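You operate a simulated robot arm through the tools that you are given. There is no shell and no other tool. Be economical: measure what you need, move in short steps, check, and stop when the job is done.

Carry out the task below with a simulated two-armed robot. There is one attempt and no reset: what you move stays moved.

TASK
Swap the nearly empty reference bottle for bottle R-7 and check that it passes.
Fine: the old bottle goes on top of the wide analyser; push the bottle slide in and press the check key once. Set down upright: bottle, what you pick out.

The check looks at the end state, three seconds after you hand in, the way a careful person would. Anything else that was tipped, shoved, dropped, spilled or broken makes it a failure.

THE ROBOT
Two 6-joint arms with three-finger grippers on one trunk, on a base that drives. Base frame: it is fixed to the floor where the robot stands at the start and does not move with it; the origin is under the middle of the robot, x ahead of it, y to its left, z up. Units: mm, rad, N and s.
The left shoulder is at the start at [35, 170, 1204], the right one opposite. With the tool pointing down near the work surface each hand reaches from about 400 to 700 mm from the robot's upright axis, wherever it stands, measured 20 degrees to its own side. Places, roughly: bottle slide [600, 100, 800]; check key [600, 300, 1000]; nest on the bottle slide [700, 100, 800]; top of the wide analyser [800, -200, 1200]; wide analyser [900, 0, 1000]. Payload 2.2 kg a hand.
The tool frame of a hand sits at the grasp point between the pads (the TCP): z along the fingers, y along the line on which they close. The tips reach 25 mm beyond it. Largest opening 104 mm; the body of the gripper starts 74 mm behind the TCP.
Orientation is that of the tool frame in the base frame, as [roll, pitch, yaw] about the fixed x, y, z axes, in that order (R = Rz(yaw) Ry(pitch) Rx(roll)). With the fingers straight down and closing along the base's y, the tool's x points along the base's -x, its y along +y and its z along -z.

THE INTERFACE
- The arms move only by the tool nudge_tool. It takes "left_moves", "right_moves" or both (then of equal length, played together; a hand with none holds still); each is a list of rows, each a list of 7 numbers: the shift along the base's x, y, z in mm, then the turn, a rotation vector about the base's x, y, z in rad, then the finger opening in mm, from 0 to 104. In form: [[x, y, z, rx, ry, rz, hand], ...]. A call has 1 to 20 rows; each row shifts and turns the commanded pose from where the row before left it. Rows are played at 5 a second. More than 50 mm and 0.15 rad between two rows, or a gripper value outside its range, and nothing of the call is played. A pose out of reach is approached as far as the arm can. The call stops where the force on the tool passes 90 N (or 10 N more than at its start, if that is more) or the arm is blocked; 0.2 s more then pass. The fingers move at their own pace and stop on an object; they squeeze with about 43 N. The grip force told is the motor's: it shows also when the fingers shut on nothing. Time passes only in rows, and 0.2 s behind the last, so rows that do not move let the fingers close. The reply holds the time, the measured pose of the TCP, the force on the tool along the base axes, the opening and the grip force, in the units named above and with some noise, with the torque about the TCP (base axes, N m) and any sound that the robot's microphone picked up.
- Cameras (640 x 400 px; columns grow to the right, rows downward): "scene" is now at [158.8, -7.5, 1088.3]; the picture's right is [-0.10, -1.00, 0.00], its down [-0.63, 0.06, -0.78] and it looks along [0.77, -0.07, -0.63] (base axes); focal length 214 px, centre (320, 200). "left" rides on the left gripper at [82, -3, -104] in its tool frame; the picture's right is [0.04, 1.00, 0.00], its down [-0.75, 0.03, -0.66] and it looks along [-0.66, 0.03, 0.75] (tool axes); focal length 256 px, centre (320, 200). "right" rides on the right gripper at [82, 3, -104] in its tool frame; the picture's right is [-0.04, 1.00, 0.00], its down [-0.75, -0.03, -0.66] and it looks along [-0.66, -0.03, 0.75] (tool axes); focal length 256 px, centre (320, 200). There is no depth. A picture from a camera that has moved, and an enlarged one, comes with that camera's place and axes in the base frame and with its lens.
- get_image(camera): a new picture of that camera. The clock stands still meanwhile.
- lift_body(by): slides the trunk up (or, below 0, down) by that many mm; the arms and the scene camera ride with it, the base frame stays. It gives what a move gives, with no picture.
- steer(legs): drives the robot by 1 to 6 legs, each [ahead, left, turn to the left] in mm, mm and rad, along the robot's own axes; the way and the turn of a leg run together, so that a leg with both is an arc; at most 1500 mm and 3.142 rad a leg. The arms and the cameras ride along, it lands a little off, and it stops where it bumps. It gives what a move gives.
- aim_head(pan, tilt): turns the head with the scene camera to pan (to the left, within 1.047 rad either way) and tilt (down, from -0.506 to 1.204), counted from straight ahead of the robot. It gives what a move gives.
- zoom(camera, box): a new picture of the part [left, top, right, bottom] of that camera's present view, enlarged. The clock stands still meanwhile.
- sign_off(): hands the job in; it is judged then, once.

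Go step by step. Nothing tells you exact positions but the pictures and the camera data: compare them with the known pose of the tool, close in by small moves and look again before you grip or let go. The budget is 120 turns and 100 pictures, counting those below and the enlarged ones. Unless the task says otherwise, let go and move clear before handing in, and close with one line.

The tools are called after "Call:" as a command line: name --argument value ..., lists and objects as JSON in quotes. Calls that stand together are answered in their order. nudge_tool: Moves the arms, as the interface text tells. Its arguments: {"type":"object","properties":{"left_moves":{"type":"array","items":{"type":"array","items":{"type":"number"}}},"right_moves":{"type":"array","items":{"type":"array","items":{"type":"number"}}}},"required":[]} The other tools are called the same way: lift_body (by) slides the trunk up or down; steer (legs) drives the base; aim_head (pan, tilt) turns the head that bears the scene camera; get_image (camera) takes a picture; zoom (camera, box) takes an enlarged picture of a part of a camera's view; sign_off () hands the job in.

At the start:

```text
clock: 0.0
left_position: [0.8, 306.6, 348.5]
left_tcp_rot: [3.066, 0.033, 3.11]
left_wrist_force: [0.4, -1.1, 0.1]
left_moment: [-0.01, -0.02, 0.01]
left_finger_gap: 104.1
left_grip_force: 0.1
right_position: [0.3, -304.4, 347.6]
right_tcp_rot: [-3.068, 0.033, -3.113]
right_wrist_force: [-0.1, -0.4, -0.2]
right_moment: [-0.01, 0.0, 0.0]
right_finger_gap: 104.2
right_grip_force: 0.2
trunk travel left (down, up): [-397.0, 344.0]
robot x, y, heading: [0.4, -1.1, 0.004]
head pan, tilt: [-0.096, 0.681]
```

scene: 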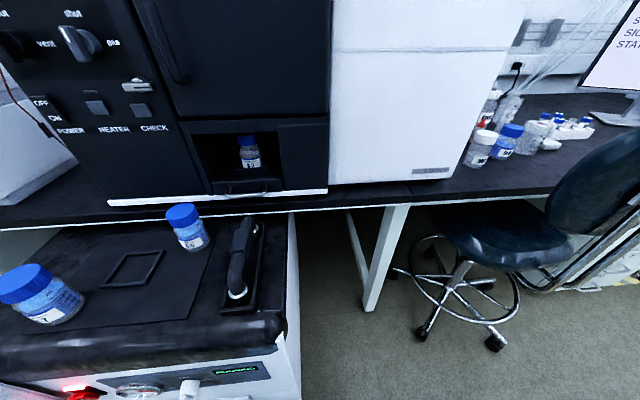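
right: 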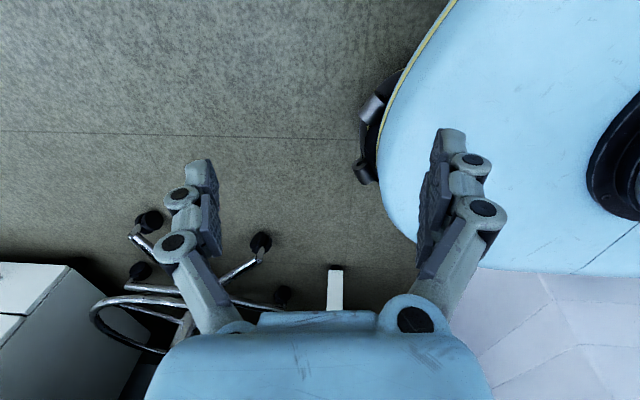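
left: 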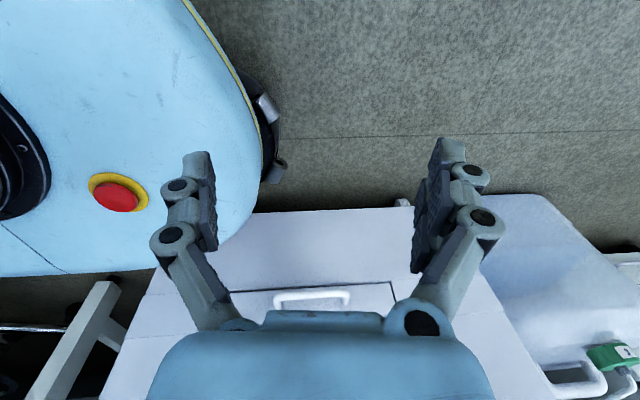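

I see the analyser with a bottle in a niche, a cart/centrifuge with two blue-capped bottles, and more bottles on the right bench. I'll zoom in to read labels.

Call:
zoom --camera "scene" --box '[0, 180, 320, 380]'

Call:
zoom --camera "scene" --box '[180, 100, 340, 200]'

Call:
zoom --camera "scene" --box '[440, 70, 640, 195]'

```text
2.00 times, centred on (160, 280) of scene
camera zoom: at [158.8, -7.5, 1088.3], right [-0.1, -1.0, 0.0], down [-0.63, 0.06, -0.78], along [0.77, -0.07, -0.63], focal length 429 px, centre (640, 40)
```

zoom: 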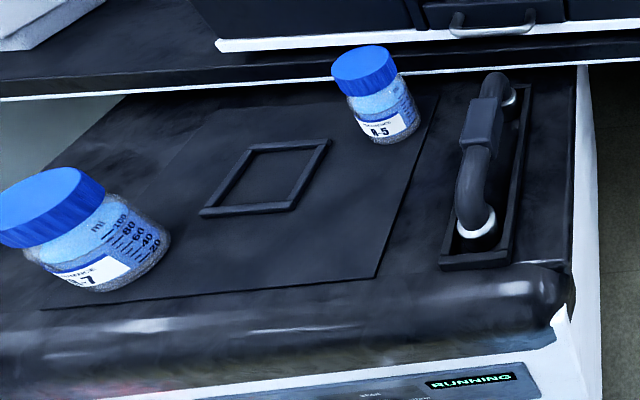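

```text
4.00 times, centred on (260, 150) of scene
camera zoom: at [158.8, -7.5, 1088.3], right [-0.1, -1.0, 0.0], down [-0.63, 0.06, -0.78], along [0.77, -0.07, -0.63], focal length 858 px, centre (560, 400)
```

zoom: 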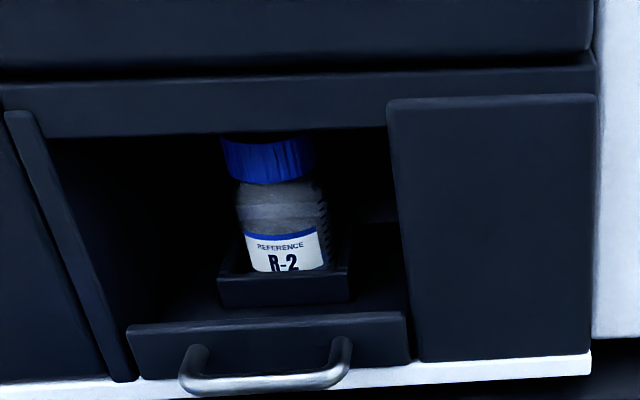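

```text
3.20 times, centred on (540, 132) of scene
camera zoom: at [158.8, -7.5, 1088.3], right [-0.1, -1.0, 0.0], down [-0.63, 0.06, -0.78], along [0.77, -0.07, -0.63], focal length 686 px, centre (-384, 416)
```

zoom: 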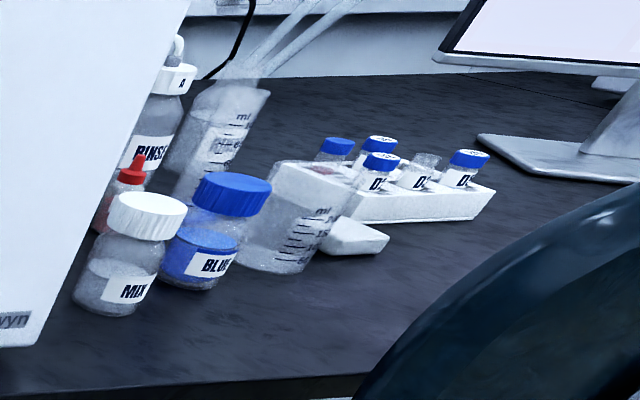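

R-2 sits in the nest in the niche, and R-7 and a decoy R-5 are on the running centrifuge at left. I'll look around with the head for geometry.

Call:
aim_head --pan 0.3 --tilt 0.35

Call:
get_image --camera "scene"

Call:
aim_head --pan 0.6 --tilt 0.9

Call:
get_image --camera "scene"

Call:
aim_head --pan -0.2 --tilt 0.1

Call:
get_image --camera "scene"

```text
clock: 0.9
left_position: [0.8, 306.2, 349.1]
left_tcp_rot: [3.067, 0.032, 3.11]
left_wrist_force: [-0.5, 0.5, -0.1]
left_moment: [-0.04, 0.04, 0.0]
left_finger_gap: 104.6
left_grip_force: 0.0
right_position: [0.6, -304.8, 348.6]
right_tcp_rot: [-3.069, 0.033, -3.112]
right_wrist_force: [0.0, -0.2, 0.2]
right_moment: [-0.03, 0.03, 0.02]
right_finger_gap: 104.1
right_grip_force: 0.1
trunk travel left (down, up): [-397.0, 344.0]
robot x, y, heading: [-0.2, 2.6, 0.002]
head pan, tilt: [0.3, 0.351]
```

```text
93 pictures are left
camera scene: at [162.5, 28.2, 1118.0], right [0.29, -0.96, 0.0], down [-0.33, -0.1, -0.94], along [0.9, 0.28, -0.34], focal length 214 px, centre (320, 200)
```

scene: 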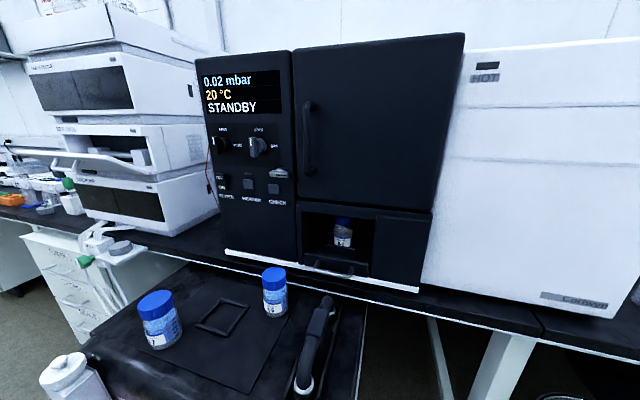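

```text
clock: 1.8
left_position: [1.2, 305.7, 349.0]
left_tcp_rot: [3.067, 0.033, 3.109]
left_wrist_force: [-0.2, 0.8, -0.2]
left_moment: [0.02, -0.01, 0.03]
left_finger_gap: 103.9
left_grip_force: 0.0
right_position: [-1.2, -304.3, 349.0]
right_tcp_rot: [-3.068, 0.034, -3.112]
right_wrist_force: [0.1, -0.5, 0.2]
right_moment: [0.0, -0.02, -0.03]
right_finger_gap: 104.1
right_grip_force: 0.1
trunk travel left (down, up): [-397.0, 344.0]
robot x, y, heading: [-1.5, -0.6, 0.003]
head pan, tilt: [0.6, 0.901]
```

```text
92 pictures are left
camera scene: at [135.9, 43.4, 1070.6], right [0.56, -0.83, 0.0], down [-0.65, -0.44, -0.62], along [0.51, 0.35, -0.78], focal length 214 px, centre (320, 200)
```

scene: 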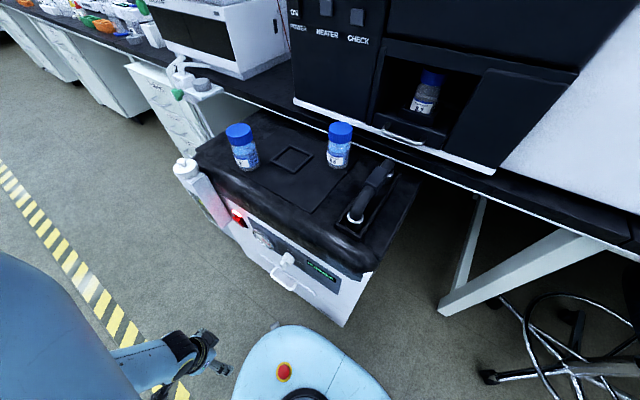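

```text
clock: 3.0
left_position: [1.2, 306.7, 349.0]
left_tcp_rot: [3.067, 0.034, 3.109]
left_wrist_force: [-0.3, 0.3, -0.4]
left_moment: [-0.01, 0.02, 0.0]
left_finger_gap: 104.1
left_grip_force: 0.0
right_position: [0.3, -304.5, 348.1]
right_tcp_rot: [-3.069, 0.032, -3.112]
right_wrist_force: [-0.5, -0.4, -0.3]
right_moment: [-0.01, -0.01, 0.01]
right_finger_gap: 103.8
right_grip_force: 0.1
trunk travel left (down, up): [-397.0, 344.0]
robot x, y, heading: [0.7, -0.8, 0.003]
head pan, tilt: [-0.201, 0.099]
```

```text
91 pictures are left
camera scene: at [163.7, -17.6, 1141.4], right [-0.2, -0.98, 0.0], down [-0.1, 0.02, -0.99], along [0.98, -0.2, -0.1], focal length 214 px, centre (320, 200)
```

scene: 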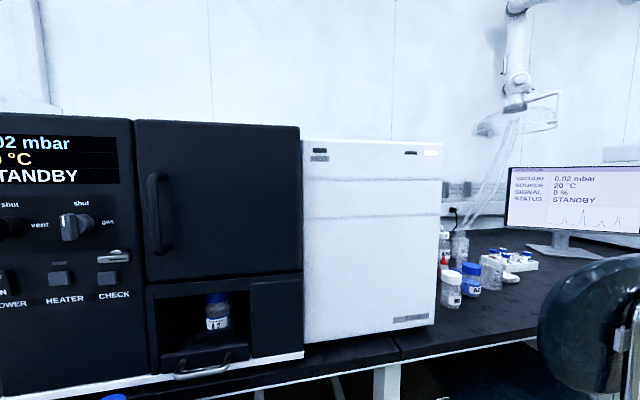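

Controls read STANDBY; the white box carries a HOT mark. I'll raise the trunk to see the top of the analyser.

Call:
lift_body --by 340

Call:
aim_head --pan -0.2 --tilt 0.5

Call:
get_image --camera "scene"

Call:
aim_head --pan 0.5 --tilt 1.0

Call:
get_image --camera "scene"

```text
clock: 6.3
left_position: [1.4, 305.0, 688.3]
left_tcp_rot: [3.067, 0.034, 3.111]
left_wrist_force: [0.8, -0.2, 0.0]
left_moment: [0.0, -0.01, -0.02]
left_finger_gap: 103.8
left_grip_force: 0.0
right_position: [-0.4, -304.1, 688.4]
right_tcp_rot: [-3.068, 0.03, -3.111]
right_wrist_force: [0.5, 0.4, -0.3]
right_moment: [-0.02, 0.03, -0.04]
right_finger_gap: 104.2
right_grip_force: 0.1
trunk travel left (down, up): [-737.0, 4.0]
robot x, y, heading: [0.8, -1.2, 0.006]
head pan, tilt: [-0.201, 0.099]
```

```text
clock: 7.2
left_position: [1.8, 306.3, 687.3]
left_tcp_rot: [3.067, 0.034, 3.11]
left_wrist_force: [-0.7, -0.1, 0.0]
left_moment: [0.01, 0.01, -0.02]
left_finger_gap: 104.1
left_grip_force: 0.0
right_position: [0.5, -305.3, 688.2]
right_tcp_rot: [-3.069, 0.031, -3.112]
right_wrist_force: [-0.4, 0.6, -0.4]
right_moment: [0.0, 0.01, -0.02]
right_finger_gap: 103.9
right_grip_force: 0.1
trunk travel left (down, up): [-737.0, 4.0]
robot x, y, heading: [1.3, 3.7, -0.006]
head pan, tilt: [-0.201, 0.499]
```

```text
90 pictures are left
camera scene: at [157.9, -17.4, 1448.3], right [-0.2, -0.98, 0.0], down [-0.47, 0.1, -0.88], along [0.86, -0.18, -0.48], focal length 214 px, centre (320, 200)
```

scene: 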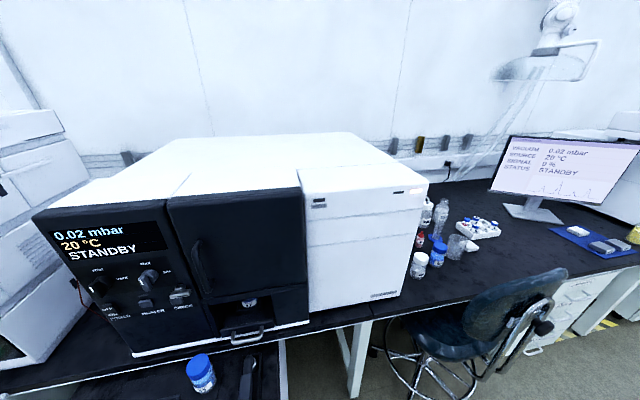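

```text
clock: 8.2
left_position: [0.4, 307.5, 687.2]
left_tcp_rot: [3.066, 0.032, 3.11]
left_wrist_force: [-0.1, -0.8, 0.8]
left_moment: [-0.04, 0.0, -0.05]
left_finger_gap: 104.1
left_grip_force: 0.0
right_position: [0.5, -305.8, 688.7]
right_tcp_rot: [-3.068, 0.033, -3.111]
right_wrist_force: [0.5, 0.3, 0.4]
right_moment: [0.03, -0.01, 0.0]
right_finger_gap: 104.0
right_grip_force: 0.1
trunk travel left (down, up): [-737.0, 4.0]
robot x, y, heading: [1.0, -1.6, 0.001]
head pan, tilt: [0.499, 1.0]
```

```text
89 pictures are left
camera scene: at [130.0, 34.0, 1407.1], right [0.48, -0.88, 0.0], down [-0.74, -0.4, -0.54], along [0.47, 0.26, -0.84], focal length 214 px, centre (320, 200)
```

scene: 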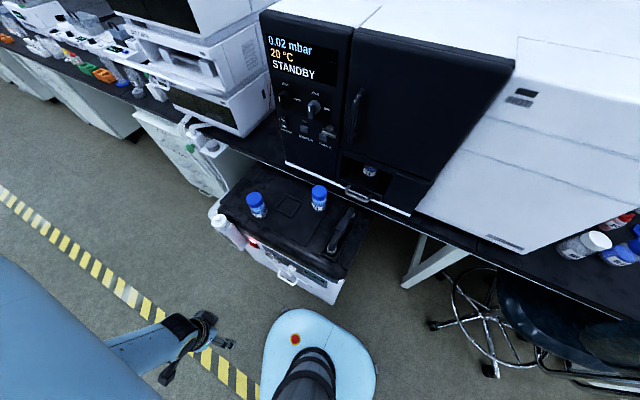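

R-7's cap is around (370, 420, 803), and R-2's cap is about (570, 105, 912). I'll zoom on the niche to learn whether the slide is in or out.

Call:
zoom --camera "scene" --box '[310, 120, 470, 220]'

Call:
zoom --camera "scene" --box '[200, 160, 400, 285]'

```text
4.00 times, centred on (390, 170) of scene
camera zoom: at [130.0, 34.0, 1407.1], right [0.48, -0.88, 0.0], down [-0.74, -0.4, -0.54], along [0.47, 0.26, -0.84], focal length 858 px, centre (40, 320)
```

zoom: 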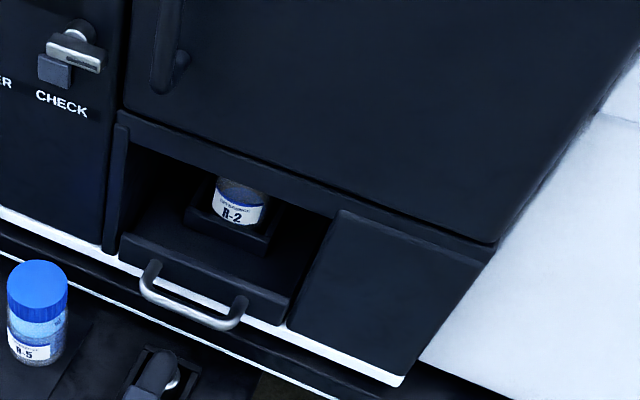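

```text
3.20 times, centred on (300, 222) of scene
camera zoom: at [130.0, 34.0, 1407.1], right [0.48, -0.88, 0.0], down [-0.74, -0.4, -0.54], along [0.47, 0.26, -0.84], focal length 686 px, centre (384, 128)
```

zoom: 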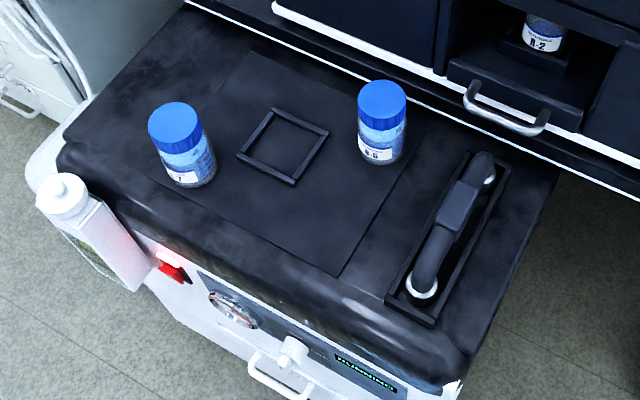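

R-2's label sits near (627, 113, 835), inside the niche with the slide shut; its handle bar is near (547, 115, 800). I'll bring both arms up and forward into working posture, then lower the trunk.

Call:
nudge_tool --left_moves '[[20, 0, 48, 0, 0, 0, 104], [20, 0, 45, 0, 0, 0, 104], [20, 0, 45, 0, 0, 0, 104], [25, 0, 40, 0, 0, 0, 104], [25, 0, 40, 0, 0, 0, 104], [25, 0, 40, 0, 0, 0, 104], [25, 0, 40, 0, 0, 0, 104], [25, 0, 40, 0, 0, 0, 104], [25, 0, 40, 0, 0, 0, 104], [30, 0, 40, 0, 0, 0, 104], [30, 0, 40, 0, 0, 0, 104], [30, 0, 40, 0, 0, 0, 104], [30, 0, 40, 0, 0, 0, 104], [20, 0, 20, 0, 0, 0, 104]]' --right_moves '[[20, 0, 48, 0, 0, 0, 104], [20, 0, 45, 0, 0, 0, 104], [20, 0, 45, 0, 0, 0, 104], [25, 0, 40, 0, 0, 0, 104], [25, 0, 40, 0, 0, 0, 104], [25, 0, 40, 0, 0, 0, 104], [25, 0, 40, 0, 0, 0, 104], [25, 0, 40, 0, 0, 0, 104], [25, 0, 40, 0, 0, 0, 104], [30, 0, 40, 0, 0, 0, 104], [30, 0, 40, 0, 0, 0, 104], [30, 0, 40, 0, 0, 0, 104], [30, 0, 40, 0, 0, 0, 104], [20, 0, 20, 0, 0, 0, 104]]'

```text
refused: row 1 steps farther than a row can; nothing moved
```

The first row was a bit too long; I'll shorten it.

Call:
nudge_tool --left_moves '[[20, 0, 45, 0, 0, 0, 104], [20, 0, 45, 0, 0, 0, 104], [20, 0, 45, 0, 0, 0, 104], [25, 0, 40, 0, 0, 0, 104], [25, 0, 40, 0, 0, 0, 104], [25, 0, 40, 0, 0, 0, 104], [25, 0, 40, 0, 0, 0, 104], [25, 0, 40, 0, 0, 0, 104], [25, 0, 40, 0, 0, 0, 104], [29, 0, 40, 0, 0, 0, 104], [29, 0, 40, 0, 0, 0, 104], [29, 0, 40, 0, 0, 0, 104], [29, 0, 40, 0, 0, 0, 104], [20, 0, 20, 0, 0, 0, 104]]' --right_moves '[[20, 0, 45, 0, 0, 0, 104], [20, 0, 45, 0, 0, 0, 104], [20, 0, 45, 0, 0, 0, 104], [25, 0, 40, 0, 0, 0, 104], [25, 0, 40, 0, 0, 0, 104], [25, 0, 40, 0, 0, 0, 104], [25, 0, 40, 0, 0, 0, 104], [25, 0, 40, 0, 0, 0, 104], [25, 0, 40, 0, 0, 0, 104], [29, 0, 40, 0, 0, 0, 104], [29, 0, 40, 0, 0, 0, 104], [29, 0, 40, 0, 0, 0, 104], [29, 0, 40, 0, 0, 0, 104], [20, 0, 20, 0, 0, 0, 104]]'

```text
clock: 11.2
left_position: [314.1, 370.7, 1217.9]
left_tcp_rot: [3.07, 0.037, 3.109]
left_wrist_force: [0.2, 0.1, 0.3]
left_moment: [0.02, 0.02, 0.0]
left_finger_gap: 103.9
left_grip_force: 0.0
left hand out of reach, approached as far as the arm can: row 11, 12, 13, 14
right_position: [312.6, -370.7, 1216.8]
right_tcp_rot: [-3.072, 0.035, -3.113]
right_wrist_force: [-0.1, 0.2, -0.1]
right_moment: [-0.03, 0.0, 0.0]
right_finger_gap: 103.8
right_grip_force: 0.1
right hand out of reach, approached as far as the arm can: row 11, 12, 13, 14
trunk travel left (down, up): [-737.0, 4.0]
robot x, y, heading: [2.1, 2.4, 0.003]
head pan, tilt: [0.499, 1.0]
```

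Arms are up. Lowering the trunk brings the hands to about z 920.

Call:
lift_body --by -300

Call:
aim_head --pan 0.3 --tilt 0.75

Call:
get_image --camera "scene"

Call:
get_image --camera "left"

```text
clock: 14.2
left_position: [313.5, 370.7, 916.5]
left_tcp_rot: [3.067, 0.034, 3.113]
left_wrist_force: [0.1, -0.4, 0.4]
left_moment: [0.03, 0.0, -0.03]
left_finger_gap: 104.0
left_grip_force: 0.1
right_position: [312.4, -370.3, 917.1]
right_tcp_rot: [-3.067, 0.032, -3.112]
right_wrist_force: [0.2, 0.8, -0.2]
right_moment: [0.0, -0.03, 0.02]
right_finger_gap: 104.3
right_grip_force: 0.0
trunk travel left (down, up): [-437.0, 304.0]
robot x, y, heading: [0.8, -2.4, 0.003]
head pan, tilt: [0.499, 1.0]
```

```text
clock: 15.0
left_position: [313.6, 371.5, 915.8]
left_tcp_rot: [3.066, 0.033, 3.11]
left_wrist_force: [-0.5, -0.5, -0.3]
left_moment: [-0.01, -0.02, -0.03]
left_finger_gap: 104.3
left_grip_force: 0.0
right_position: [313.7, -369.9, 916.3]
right_tcp_rot: [-3.069, 0.031, -3.111]
right_wrist_force: [0.1, -0.3, 0.4]
right_moment: [-0.02, 0.0, 0.01]
right_finger_gap: 103.8
right_grip_force: 0.0
trunk travel left (down, up): [-437.0, 304.0]
robot x, y, heading: [1.7, -2.4, -0.001]
head pan, tilt: [0.3, 0.75]
```

```text
86 pictures are left
camera scene: at [151.4, 25.3, 1123.5], right [0.3, -0.96, 0.0], down [-0.65, -0.2, -0.73], along [0.7, 0.22, -0.68], focal length 214 px, centre (320, 200)
```

scene: 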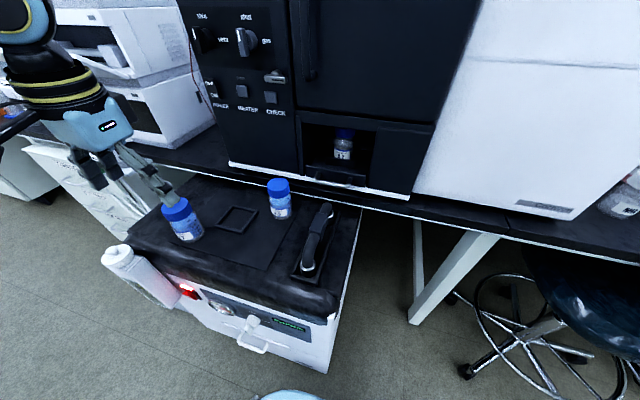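

```text
85 pictures are left
camera left: at [228.4, 363.5, 1018.4], right [-0.01, 1.0, 0.07], down [0.73, -0.04, 0.68], along [0.68, 0.06, -0.73], focal length 256 px, centre (320, 200)
```

left: 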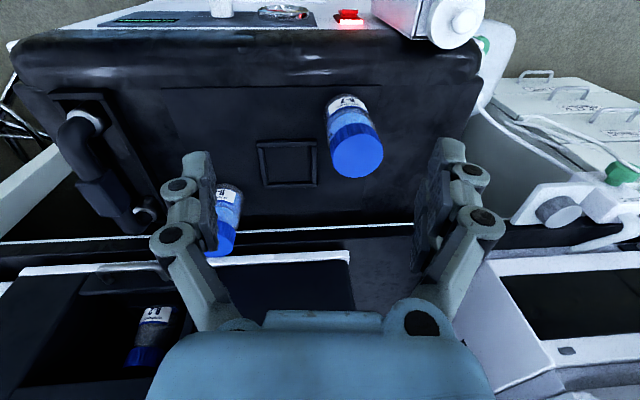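

R-7 is confirmed at about (365, 417). First I pull the slide: I'll turn the left hand so its fingers close in the x–z plane, away from obstacles.

Call:
nudge_tool --left_moves '[[10, -20, 8, 0, 0, -0.143, 104], [10, -20, 8, 0, 0, -0.143, 104], [10, -20, 8, 0, 0, -0.143, 104], [10, -20, 8, 0, 0, -0.143, 104], [10, -20, 8, 0, 0, -0.143, 80], [10, -20, 8, 0, 0, -0.143, 60], [5, -20, 8, 0, 0, -0.143, 60], [5, -20, 0, 0, 0, -0.143, 60], [5, -20, 0, 0, 0, -0.143, 60], [0, -20, 0, 0, 0, -0.143, 60], [0, -20, 0, 0, 0, -0.14, 60], [0, 0, 0, 0, -0.131, 0, 60], [0, 0, 0, 0, -0.131, 0, 60], [0, 0, 0, 0, -0.131, 0, 60], [0, 0, 0, 0, -0.131, 0, 60], [0, 0, 0, 0, -0.131, 0, 60], [0, 0, 0, 0, -0.131, 0, 60]]'

Call:
get_image --camera "scene"

Call:
get_image --camera "left"

```text
clock: 18.6
left_position: [346.5, 336.8, 918.8]
left_tcp_rot: [2.28, 0.003, 1.526]
left_wrist_force: [0.5, -0.5, 0.0]
left_moment: [-0.01, 0.0, -0.01]
left_finger_gap: 59.9
left_grip_force: 0.0
left hand out of reach, approached as far as the arm can: row 1, 2, 3, 4, 5, 6, 7, 8, 9, 10, 11, 12, 13, 14, 15, 16
right_position: [312.9, -369.8, 917.0]
right_tcp_rot: [-3.068, 0.033, -3.111]
right_wrist_force: [-0.5, -0.7, -0.4]
right_moment: [0.0, -0.03, -0.02]
right_finger_gap: 104.0
right_grip_force: 0.1
trunk travel left (down, up): [-437.0, 304.0]
robot x, y, heading: [2.9, -1.6, 0.003]
head pan, tilt: [0.3, 0.75]
```

```text
84 pictures are left
camera scene: at [151.5, 25.1, 1123.5], right [0.3, -0.96, 0.0], down [-0.65, -0.2, -0.73], along [0.7, 0.22, -0.68], focal length 214 px, centre (320, 200)
```

scene: 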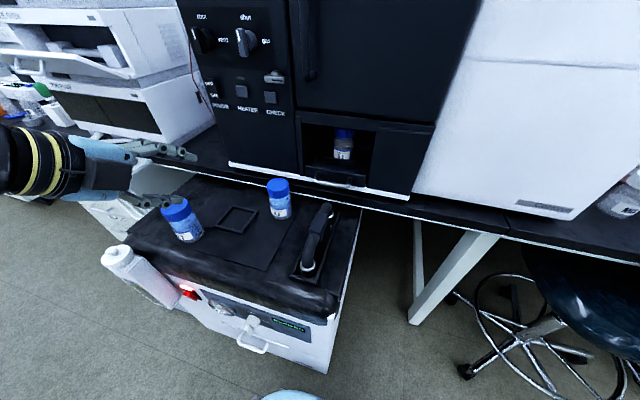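

```text
83 pictures are left
camera left: at [269.0, 422.3, 983.0], right [0.65, 0.01, 0.76], down [-0.51, -0.73, 0.45], along [0.56, -0.68, -0.47], focal length 256 px, centre (320, 200)
```

left: 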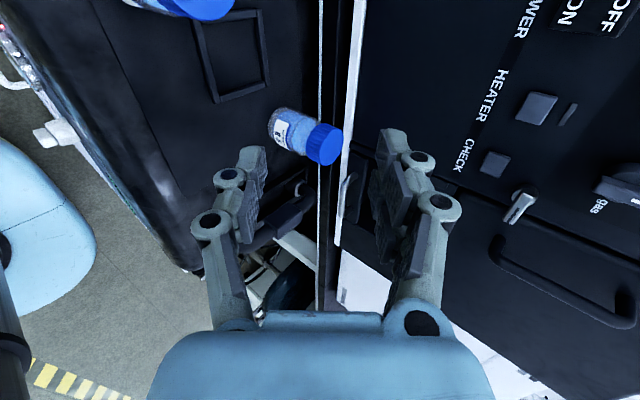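

The tilt works, though near limits close to the body. I'll move forward and right to before the handle, staying above R-5.

Call:
nudge_tool --left_moves '[[40, -20, 5, 0, 0, 0, 60], [40, -25, 5, 0, 0, 0, 60], [20, -40, 0, 0, 0, 0, 60], [15, -40, 0, 0, 0, 0, 60], [0, -45, 0, 0, 0, 0, 60], [0, -45, 0, 0, 0, 0, 60], [0, 0, 0, 0, 0, 0, 60]]'

Call:
get_image --camera "scene"

Call:
get_image --camera "left"

```text
clock: 19.9
left_position: [468.1, 232.5, 921.4]
left_tcp_rot: [2.285, -0.226, 1.502]
left_wrist_force: [-0.5, -0.4, -0.1]
left_moment: [0.02, 0.03, 0.0]
left_finger_gap: 60.1
left_grip_force: 0.1
left hand out of reach, approached as far as the arm can: row 5, 6
right_position: [313.4, -370.0, 916.2]
right_tcp_rot: [-3.07, 0.03, -3.111]
right_wrist_force: [0.8, -0.3, -0.4]
right_moment: [0.03, 0.01, -0.01]
right_finger_gap: 103.9
right_grip_force: 0.1
trunk travel left (down, up): [-437.0, 304.0]
robot x, y, heading: [1.3, 2.1, 0.001]
head pan, tilt: [0.3, 0.75]
stopped in row 6 (left hand): the arm was blocked; the commanded pose is now the measured one
```

```text
82 pictures are left
camera scene: at [151.8, 25.2, 1123.5], right [0.3, -0.96, 0.0], down [-0.65, -0.2, -0.73], along [0.7, 0.22, -0.68], focal length 214 px, centre (320, 200)
```

scene: 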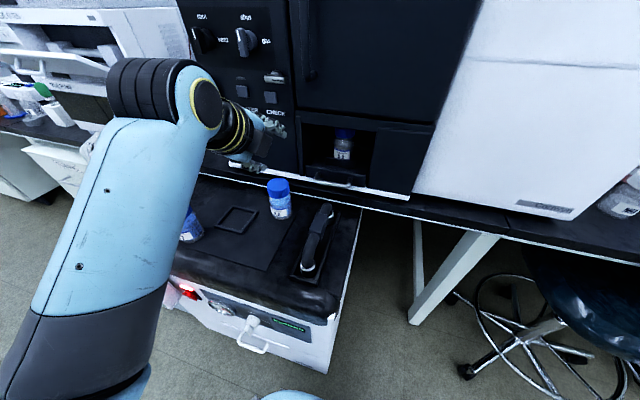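

```text
81 pictures are left
camera left: at [393.5, 303.2, 1003.8], right [0.64, -0.18, 0.75], down [-0.53, -0.8, 0.27], along [0.55, -0.57, -0.61], focal length 256 px, centre (320, 200)
```

left: 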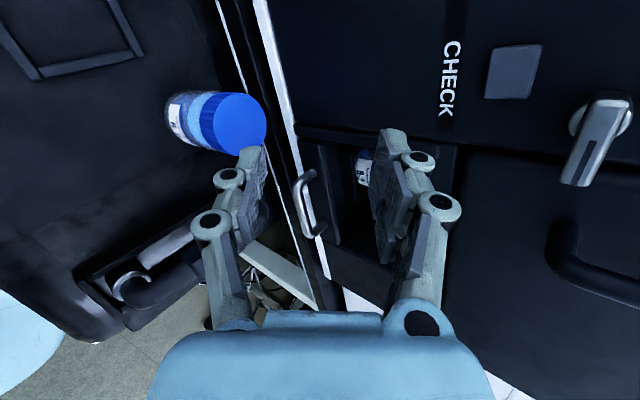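

The arm is cramped with the tilted tool so close to the trunk. I'll back the robot up 130 mm to give it room.

Call:
steer --legs '[[-130, 0, 0]]'

Call:
nudge_tool --left_moves '[[40, -20, 0, 0, 0, 0, 60], [40, -25, 0, 0, 0, 0, 60], [35, -30, 0, 0, 0, 0, 60], [20, -30, 0, 0, 0, 0, 60], [0, 0, 0, 0, 0, 0, 60]]'

```text
clock: 21.2
left_position: [338.0, 232.3, 921.0]
left_tcp_rot: [2.279, -0.226, 1.5]
left_wrist_force: [-0.8, 0.1, 0.6]
left_moment: [0.03, 0.01, -0.02]
left_finger_gap: 60.2
left_grip_force: 0.1
right_position: [180.9, -369.7, 917.3]
right_tcp_rot: [-3.067, 0.031, -3.112]
right_wrist_force: [-0.6, -0.1, 0.5]
right_moment: [-0.01, -0.04, 0.0]
right_finger_gap: 103.9
right_grip_force: 0.1
trunk travel left (down, up): [-437.0, 304.0]
robot x, y, heading: [-129.1, 0.5, 0.001]
head pan, tilt: [0.3, 0.75]
```

```text
clock: 21.9
left_position: [429.8, 243.0, 901.9]
left_tcp_rot: [2.319, -0.397, 1.515]
left_wrist_force: [0.6, 0.3, 0.2]
left_moment: [0.05, 0.0, 0.0]
left_finger_gap: 60.3
left_grip_force: 0.0
right_position: [183.3, -369.2, 917.4]
right_tcp_rot: [-3.068, 0.032, -3.113]
right_wrist_force: [-0.8, 0.1, 0.1]
right_moment: [-0.01, 0.01, 0.04]
right_finger_gap: 103.8
right_grip_force: 0.1
trunk travel left (down, up): [-437.0, 304.0]
robot x, y, heading: [-126.9, -4.3, -0.002]
head pan, tilt: [0.3, 0.75]
stopped in row 3 (left hand): the arm was blocked; the commanded pose is now the measured one
```

The yaw wrist angle runs into a joint limit. The handle is ~86 mm wide, so I can instead grip across its ends along y with the default yaw; turning the hand back.

Call:
nudge_tool --left_moves '[[-20, 10, 10, 0, 0.131, 0, 60], [-20, 10, 10, 0, 0.131, 0, 60], [-10, 10, 10, 0, 0.131, 0, 60], [0, 10, 0, 0, 0.131, 0, 60], [0, 0, 0, 0, 0.131, 0, 60], [0, 0, 0, 0, 0.131, 0, 60], [0, 0, 0, 0, 0, 0.143, 80], [0, 0, 0, 0, 0, 0.143, 80], [0, 0, 0, 0, 0, 0.143, 80], [0, 0, 0, 0, 0, 0.143, 80], [0, 0, 0, 0, 0, 0.143, 104], [0, 0, 0, 0, 0, 0.143, 104], [0, 0, 0, 0, 0, 0.143, 104], [0, 0, 0, 0, 0, 0.143, 104], [0, 0, 0, 0, 0, 0.143, 104], [0, 0, 0, 0, 0, 0.143, 104], [0, 0, 0, 0, 0, 0.14, 104]]'

```text
clock: 25.5
left_position: [436.2, 281.7, 858.8]
left_tcp_rot: [3.132, -0.239, 2.821]
left_wrist_force: [0.7, 0.2, -0.3]
left_moment: [0.01, -0.02, 0.02]
left_finger_gap: 104.1
left_grip_force: 0.1
left hand out of reach, approached as far as the arm can: row 5, 6, 7, 8, 9, 10, 11, 12, 13, 14, 16
right_position: [182.5, -371.1, 914.9]
right_tcp_rot: [-3.069, 0.031, -3.112]
right_wrist_force: [-0.9, 0.0, 0.7]
right_moment: [-0.02, 0.0, 0.0]
right_finger_gap: 103.9
right_grip_force: 0.1
trunk travel left (down, up): [-437.0, 304.0]
robot x, y, heading: [-129.3, 1.8, 0.002]
head pan, tilt: [0.3, 0.75]
```

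The hand is nearly back to default yaw. I'll raise it, square it up and tilt the fingers forward 0.5 rad.

Call:
nudge_tool --left_moves '[[0, -10, 35, 0, 0, 0.107, 104], [0, -10, 35, 0, 0, 0.107, 104], [0, -15, 10, 0, 0, 0.107, 104], [0, -25, 0, 0, -0.148, 0, 104], [0, -25, 0, 0, -0.148, 0, 104], [0, -25, 0, 0, -0.148, 0, 104], [0, -25, 0, 0, -0.148, 0, 104], [0, -28, 0, 0, -0.148, 0, 104], [0, 0, 0, 0, 0, 0, 104]]'

Call:
get_image --camera "left"

Call:
get_image --camera "scene"

```text
clock: 27.7
left_position: [490.1, 170.9, 926.4]
left_tcp_rot: [3.039, 0.533, 3.137]
left_wrist_force: [0.3, 0.6, 0.2]
left_moment: [-0.01, 0.0, -0.04]
left_finger_gap: 103.9
left_grip_force: 0.1
left hand out of reach, approached as far as the arm can: row 1, 2, 3
right_position: [182.1, -369.9, 916.1]
right_tcp_rot: [-3.069, 0.032, -3.11]
right_wrist_force: [-0.3, 0.4, 0.0]
right_moment: [-0.05, -0.01, 0.0]
right_finger_gap: 103.9
right_grip_force: 0.0
trunk travel left (down, up): [-437.0, 304.0]
robot x, y, heading: [-131.0, 5.0, 0.001]
head pan, tilt: [0.3, 0.75]
stopped in row 9 (left hand): the arm was blocked; the commanded pose is now the measured one
```

```text
80 pictures are left
camera left: at [367.1, 158.9, 974.7], right [-0.08, 0.99, 0.07], down [0.32, -0.04, 0.95], along [0.95, 0.1, -0.31], focal length 256 px, centre (320, 200)
```

left: 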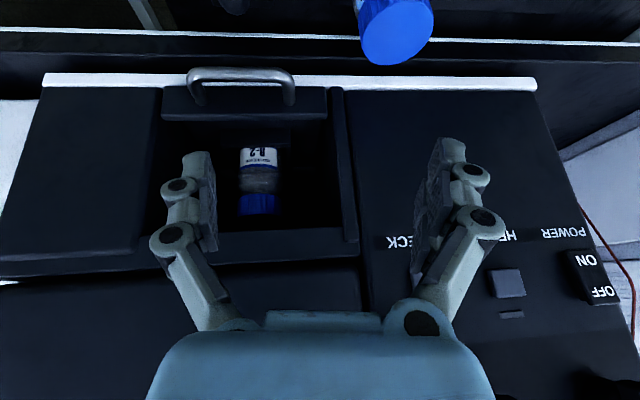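

```text
79 pictures are left
camera scene: at [21.8, 25.6, 1123.5], right [0.3, -0.96, 0.0], down [-0.65, -0.2, -0.73], along [0.7, 0.22, -0.68], focal length 214 px, centre (320, 200)
```

scene: 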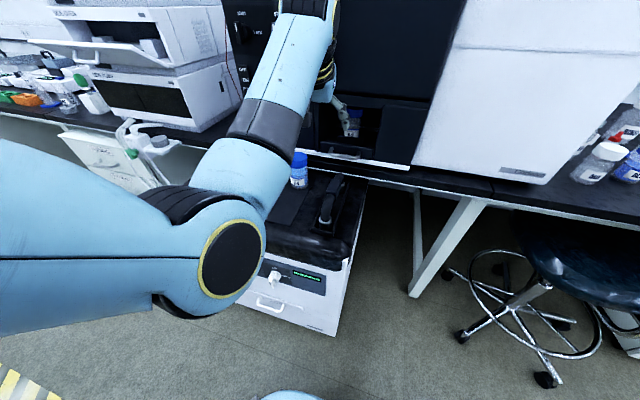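

Excellent view: handle bar centre computes to about (547, 118, 801), slide face about x 583, R-2 at y≈120. I'll square the hand and centre it above the handle.

Call:
nudge_tool --left_moves '[[5, -26, -15, -0.044, 0, -0.026, 104], [5, -27, -20, -0.044, 0, -0.026, 104], [0, 0, 0, 0, 0, 0, 104]]'

Call:
get_image --camera "left"

```text
clock: 28.7
left_position: [505.7, 152.5, 890.2]
left_tcp_rot: [3.082, 0.541, 3.136]
left_wrist_force: [-0.2, -0.4, -1.0]
left_moment: [0.0, 0.0, -0.04]
left_finger_gap: 104.0
left_grip_force: 0.0
right_position: [182.9, -370.5, 916.7]
right_tcp_rot: [-3.067, 0.033, -3.111]
right_wrist_force: [1.2, -1.0, -0.4]
right_moment: [0.03, 0.02, -0.01]
right_finger_gap: 104.3
right_grip_force: 0.1
trunk travel left (down, up): [-437.0, 304.0]
robot x, y, heading: [-127.4, 0.4, 0.007]
head pan, tilt: [0.3, 0.75]
stopped in row 3 (left hand): the arm was blocked; the commanded pose is now the measured one
```

```text
78 pictures are left
camera left: at [382.3, 144.3, 938.4], right [-0.06, 1.0, 0.03], down [0.31, -0.01, 0.95], along [0.95, 0.07, -0.31], focal length 256 px, centre (320, 200)
```

left: 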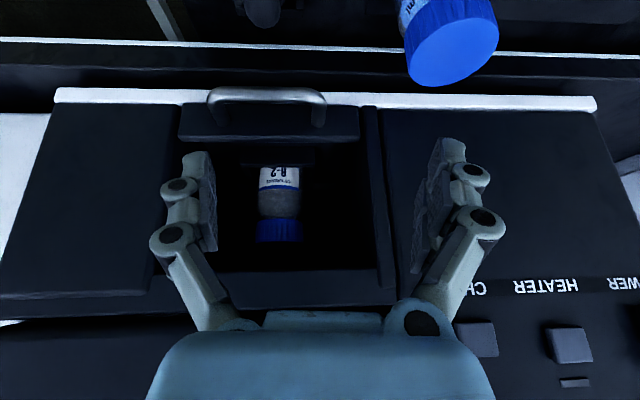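

The left hand can't go further right relative to the trunk; its natural zone is 20° to the left. I'll drive the robot 80 mm right and shift the hand to suit.

Call:
steer --legs '[[0, -80, 0]]'

Call:
nudge_tool --left_moves '[[5, 25, 0, 0, 0, 0, 104], [5, 20, 0, -0.03, 0, 0, 104], [0, 0, 0, 0, 0, 0, 104]]'

Call:
get_image --camera "left"

Call:
get_image --camera "scene"

```text
clock: 29.8
left_position: [505.2, 68.4, 890.7]
left_tcp_rot: [3.081, 0.541, 3.135]
left_wrist_force: [-0.1, -0.1, 0.8]
left_moment: [0.07, -0.02, 0.04]
left_finger_gap: 104.1
left_grip_force: 0.1
right_position: [182.4, -452.4, 916.3]
right_tcp_rot: [-3.07, 0.03, -3.112]
right_wrist_force: [0.1, 0.3, -0.5]
right_moment: [0.01, -0.05, -0.01]
right_finger_gap: 104.1
right_grip_force: 0.0
trunk travel left (down, up): [-437.0, 304.0]
robot x, y, heading: [-128.3, -84.4, -0.003]
head pan, tilt: [0.3, 0.75]
```

```text
clock: 30.6
left_position: [515.8, 114.3, 890.2]
left_tcp_rot: [3.116, 0.539, -3.131]
left_wrist_force: [-0.3, -0.5, 1.4]
left_moment: [-0.03, 0.02, 0.04]
left_finger_gap: 103.9
left_grip_force: 0.0
right_position: [183.0, -452.1, 916.6]
right_tcp_rot: [-3.069, 0.03, -3.113]
right_wrist_force: [-0.2, -0.4, 0.1]
right_moment: [0.02, 0.0, -0.02]
right_finger_gap: 104.3
right_grip_force: 0.1
trunk travel left (down, up): [-437.0, 304.0]
robot x, y, heading: [-130.2, -81.1, 0.006]
head pan, tilt: [0.3, 0.75]
```

```text
77 pictures are left
camera left: at [392.4, 108.4, 938.6], right [-0.06, 1.0, 0.0], down [0.31, 0.02, 0.95], along [0.95, 0.05, -0.31], focal length 256 px, centre (320, 200)
```

left: 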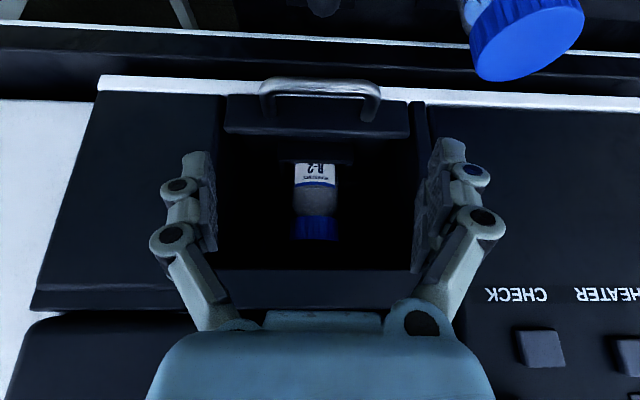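

```text
76 pictures are left
camera scene: at [21.7, -56.3, 1123.5], right [0.29, -0.96, 0.0], down [-0.65, -0.2, -0.73], along [0.7, 0.22, -0.68], focal length 214 px, centre (320, 200)
```

scene: 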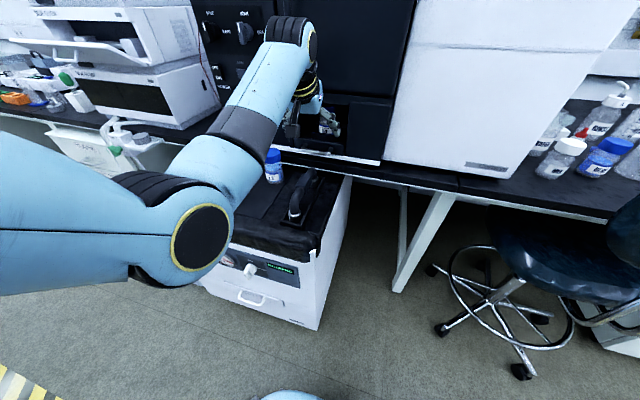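

Handle is centred in the fingers and 88 mm wide with 104 mm opening. Descending toward it, with a check partway.

Call:
nudge_tool --left_moves '[[8, 3, -30, 0, 0, 0, 104], [10, 0, -22, 0, 0, 0, 104], [0, 0, 0, 0, 0, 0, 104]]'

Call:
get_image --camera "left"

```text
clock: 31.4
left_position: [534.2, 117.5, 838.9]
left_tcp_rot: [3.118, 0.54, -3.132]
left_wrist_force: [0.0, -0.5, 0.3]
left_moment: [0.02, -0.02, -0.02]
left_finger_gap: 103.9
left_grip_force: 0.1
right_position: [182.0, -450.9, 916.9]
right_tcp_rot: [-3.069, 0.031, -3.113]
right_wrist_force: [-0.3, 0.7, -0.3]
right_moment: [0.04, 0.02, -0.05]
right_finger_gap: 103.9
right_grip_force: 0.1
trunk travel left (down, up): [-437.0, 304.0]
robot x, y, heading: [-129.0, -82.8, 0.0]
head pan, tilt: [0.3, 0.75]
```

```text
75 pictures are left
camera left: at [410.7, 111.0, 886.4], right [-0.06, 1.0, 0.0], down [0.31, 0.02, 0.95], along [0.95, 0.05, -0.31], focal length 256 px, centre (320, 200)
```

left: 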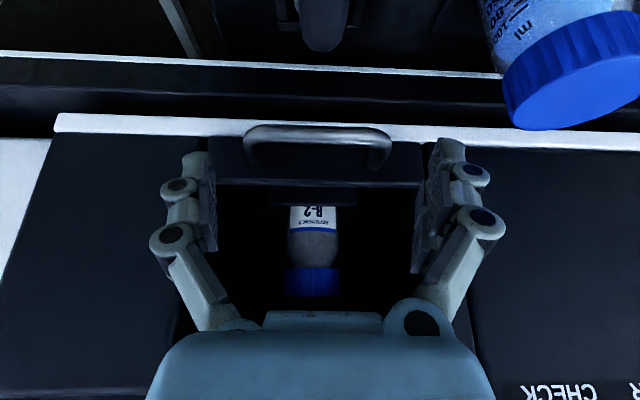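

Handle triangulates to about (549, 118, 796). Moving in the last bit and closing on it.

Call:
nudge_tool --left_moves '[[7, 0.5, -16, 0, 0, 0, 104], [7, 0, -14, 0, 0, 0, 104], [0, 0, 0, 0, 0, 0, 104]]'

Call:
get_image --camera "left"

```text
clock: 32.2
left_position: [546.0, 118.9, 809.0]
left_tcp_rot: [3.117, 0.54, -3.129]
left_wrist_force: [-12.9, 0.5, 5.3]
left_moment: [0.34, -0.07, 0.74]
left_finger_gap: 104.4
left_grip_force: 0.1
right_position: [181.0, -450.3, 916.4]
right_tcp_rot: [-3.068, 0.035, -3.114]
right_wrist_force: [1.1, -0.1, -0.3]
right_moment: [0.02, 0.0, 0.02]
right_finger_gap: 103.8
right_grip_force: 0.2
trunk travel left (down, up): [-437.0, 304.0]
robot x, y, heading: [-132.4, -76.6, -0.004]
head pan, tilt: [0.3, 0.75]
```

```text
74 pictures are left
camera left: at [422.7, 112.0, 856.7], right [-0.06, 1.0, 0.0], down [0.31, 0.02, 0.95], along [0.95, 0.06, -0.31], focal length 256 px, centre (320, 200)
```

left: 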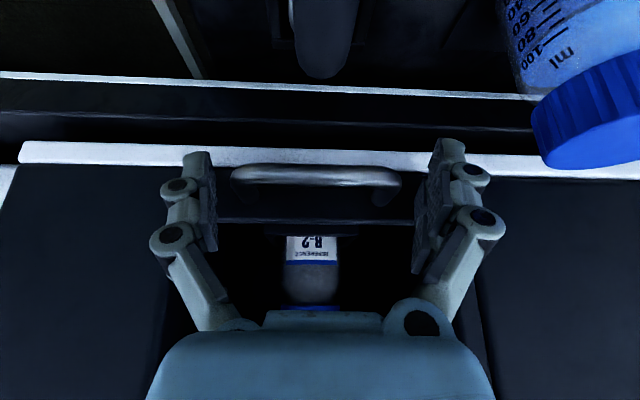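

The left fingertip just touches the face (13 N). I'll back off 4 mm and close on the handle ends.

Call:
nudge_tool --left_moves '[[-5, 0, 0, 0, 0, 0, 104], [0, 0, 0, 0, 0, 0, 80], [0, 0, 0, 0, 0, 0, 70], [0, 0, 0, 0, 0, 0, 70]]'

Call:
get_image --camera "left"

```text
clock: 33.2
left_position: [541.6, 116.3, 807.9]
left_tcp_rot: [3.118, 0.541, -3.133]
left_wrist_force: [0.0, -9.6, 2.1]
left_moment: [-0.34, 0.0, 0.05]
left_finger_gap: 86.4
left_grip_force: 45.1
right_position: [180.8, -452.4, 916.7]
right_tcp_rot: [-3.07, 0.032, -3.115]
right_wrist_force: [-0.4, 0.0, -0.5]
right_moment: [0.01, -0.02, 0.02]
right_finger_gap: 103.9
right_grip_force: 0.0
trunk travel left (down, up): [-437.0, 304.0]
robot x, y, heading: [-133.2, -78.9, 0.001]
head pan, tilt: [0.3, 0.75]
```

```text
73 pictures are left
camera left: at [419.6, 110.1, 856.8], right [-0.06, 1.0, 0.0], down [0.31, 0.02, 0.95], along [0.95, 0.05, -0.31], focal length 256 px, centre (320, 200)
```

left: 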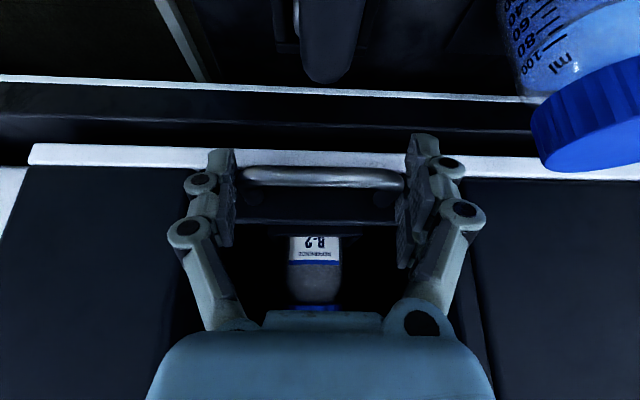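

The handle is gripped (86 mm). Pulling slowly.

Call:
nudge_tool --left_moves '[[-4, 0, 0, 0, 0, 0, 70], [-6, 0, 0, 0, 0, 0, 70], [-8, 0, 0, 0, 0, 0, 70], [-8, 0, 0, 0, 0, 0, 70], [-8, 0, 0, 0, 0, 0, 70], [-6, 0, 0, 0, 0, 0, 70], [0, 0, 0, 0, 0, 0, 70]]'

Call:
get_image --camera "left"

```text
clock: 34.8
left_position: [501.6, 117.2, 809.0]
left_tcp_rot: [3.116, 0.539, -3.131]
left_wrist_force: [-0.2, -20.2, 1.8]
left_moment: [-0.22, -0.11, -0.27]
left_finger_gap: 86.2
left_grip_force: 44.7
right_position: [181.8, -452.7, 916.4]
right_tcp_rot: [-3.07, 0.031, -3.114]
right_wrist_force: [0.3, -0.5, 0.3]
right_moment: [-0.01, 0.01, 0.03]
right_finger_gap: 103.9
right_grip_force: 0.0
trunk travel left (down, up): [-437.0, 304.0]
robot x, y, heading: [-131.9, -82.7, -0.005]
head pan, tilt: [0.3, 0.75]
```

```text
72 pictures are left
camera left: at [379.1, 110.1, 857.0], right [-0.06, 1.0, 0.0], down [0.31, 0.02, 0.95], along [0.95, 0.05, -0.31], focal length 256 px, centre (320, 200)
```

left: 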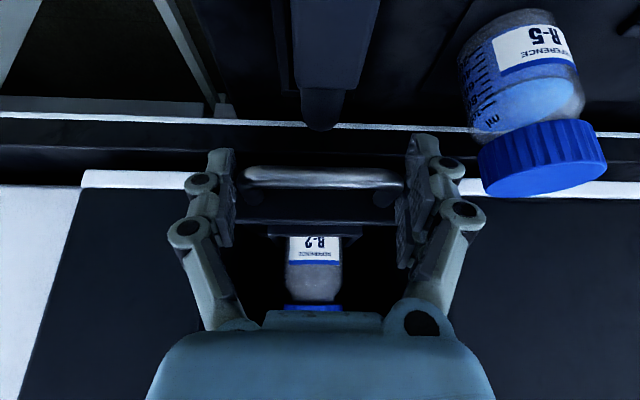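

The slide slides freely with R-2 upright. I'll ease the sideways load a bit and continue, watching clearance to R-5.

Call:
nudge_tool --left_moves '[[-4, -1, 0, 0, 0, 0, 70], [-6, -0.5, 0, 0, 0, 0, 70], [-8, 0, 0, 0, 0, 0, 70], [-6, 0, 0, 0, 0, 0, 70], [0, 0, 0, 0, 0, 0, 70]]'

Call:
get_image --camera "left"

Call:
get_image --camera "scene"

```text
clock: 36.0
left_position: [478.1, 117.0, 809.5]
left_tcp_rot: [3.114, 0.54, -3.132]
left_wrist_force: [0.0, -14.9, 3.1]
left_moment: [0.15, -0.18, 0.01]
left_finger_gap: 86.4
left_grip_force: 44.9
right_position: [181.7, -453.1, 916.3]
right_tcp_rot: [-3.071, 0.032, -3.114]
right_wrist_force: [-0.5, -0.6, -0.7]
right_moment: [0.01, 0.02, 0.03]
right_finger_gap: 104.0
right_grip_force: 0.1
trunk travel left (down, up): [-437.0, 304.0]
robot x, y, heading: [-133.5, -79.0, 0.001]
head pan, tilt: [0.3, 0.75]
```

```text
71 pictures are left
camera left: at [354.8, 109.7, 857.0], right [-0.06, 1.0, 0.0], down [0.31, 0.02, 0.95], along [0.95, 0.06, -0.31], focal length 256 px, centre (320, 200)
```

left: 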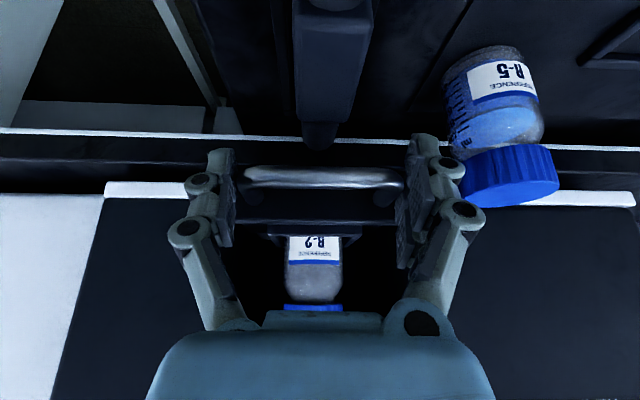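

```text
70 pictures are left
camera scene: at [21.5, -57.4, 1123.6], right [0.29, -0.96, 0.0], down [-0.65, -0.2, -0.73], along [0.7, 0.22, -0.68], focal length 214 px, centre (320, 200)
```

scene: 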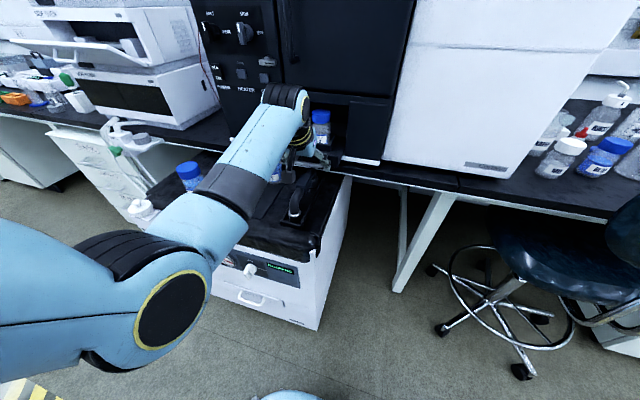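

R-5 clearance looks about 25 mm; the fingers straddle the centrifuge's handle. Pulling another 45 mm slowly while watching force.

Call:
nudge_tool --left_moves '[[-4, -0.5, 0, 0, 0, 0, 70], [-6, 0, 0, 0, 0, 0, 70], [-6, 0, 0, 0, 0, 0, 70], [-6, 0, 0, 0, 0, 0, 70], [0, 0, 0, 0, 0, 0, 70]]'

Call:
get_image --camera "left"

```text
clock: 37.2
left_position: [455.5, 116.0, 809.5]
left_tcp_rot: [3.116, 0.541, -3.131]
left_wrist_force: [0.9, -7.1, 5.9]
left_moment: [0.44, -0.19, -0.02]
left_finger_gap: 86.3
left_grip_force: 45.1
right_position: [181.7, -452.6, 915.9]
right_tcp_rot: [-3.069, 0.03, -3.112]
right_wrist_force: [-0.6, 0.0, 0.4]
right_moment: [-0.02, -0.01, 0.06]
right_finger_gap: 104.0
right_grip_force: 0.2
trunk travel left (down, up): [-437.0, 304.0]
robot x, y, heading: [-130.3, -81.8, -0.003]
head pan, tilt: [0.3, 0.75]
```

```text
69 pictures are left
camera left: at [332.7, 109.7, 856.9], right [-0.06, 1.0, 0.0], down [0.31, 0.02, 0.95], along [0.95, 0.06, -0.31], focal length 256 px, centre (320, 200)
```

left: 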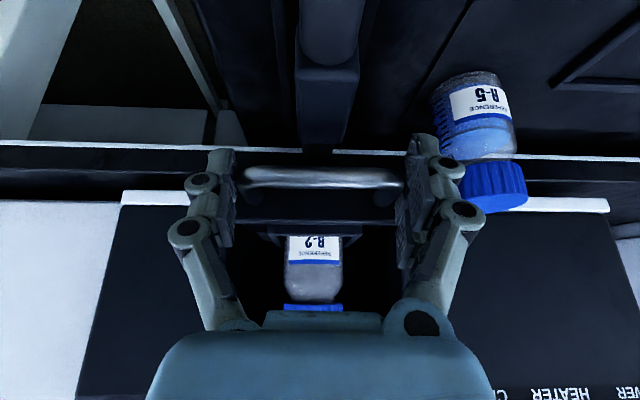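

Still free. Another 25 mm.

Call:
nudge_tool --left_moves '[[-4, 0, 0, 0, 0, 0, 70], [-6, 0, 0, 0, 0, 0, 70], [-6, 0, 0, 0, 0, 0, 70], [-6, 0, 0, 0, 0, 0, 70], [-3, 0, 0, 0, 0, 0, 70], [0, 0, 0, 0, 0, 0, 70]]'

Call:
get_image --camera "left"

```text
clock: 38.6
left_position: [431.2, 115.9, 809.4]
left_tcp_rot: [3.117, 0.541, -3.132]
left_wrist_force: [0.8, -0.6, 6.3]
left_moment: [0.56, -0.32, 0.02]
left_finger_gap: 86.1
left_grip_force: 45.2
right_position: [182.5, -451.3, 916.9]
right_tcp_rot: [-3.068, 0.033, -3.113]
right_wrist_force: [-0.4, 0.0, -0.5]
right_moment: [-0.02, -0.02, 0.01]
right_finger_gap: 104.2
right_grip_force: 0.0
trunk travel left (down, up): [-437.0, 304.0]
robot x, y, heading: [-131.7, -82.0, -0.004]
head pan, tilt: [0.3, 0.75]
```

```text
68 pictures are left
camera left: at [307.6, 109.7, 857.1], right [-0.06, 1.0, 0.0], down [0.31, 0.02, 0.95], along [0.95, 0.06, -0.31], focal length 256 px, centre (320, 200)
```

left: 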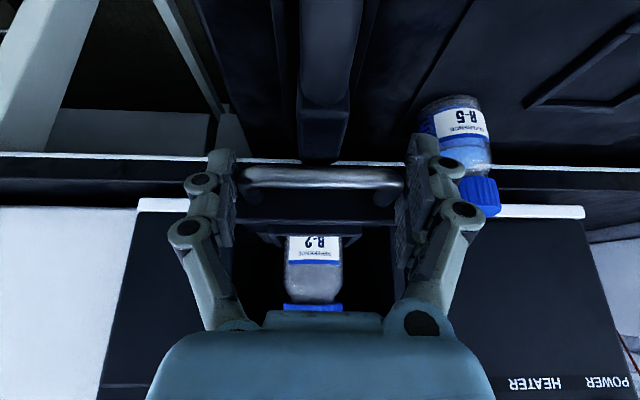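

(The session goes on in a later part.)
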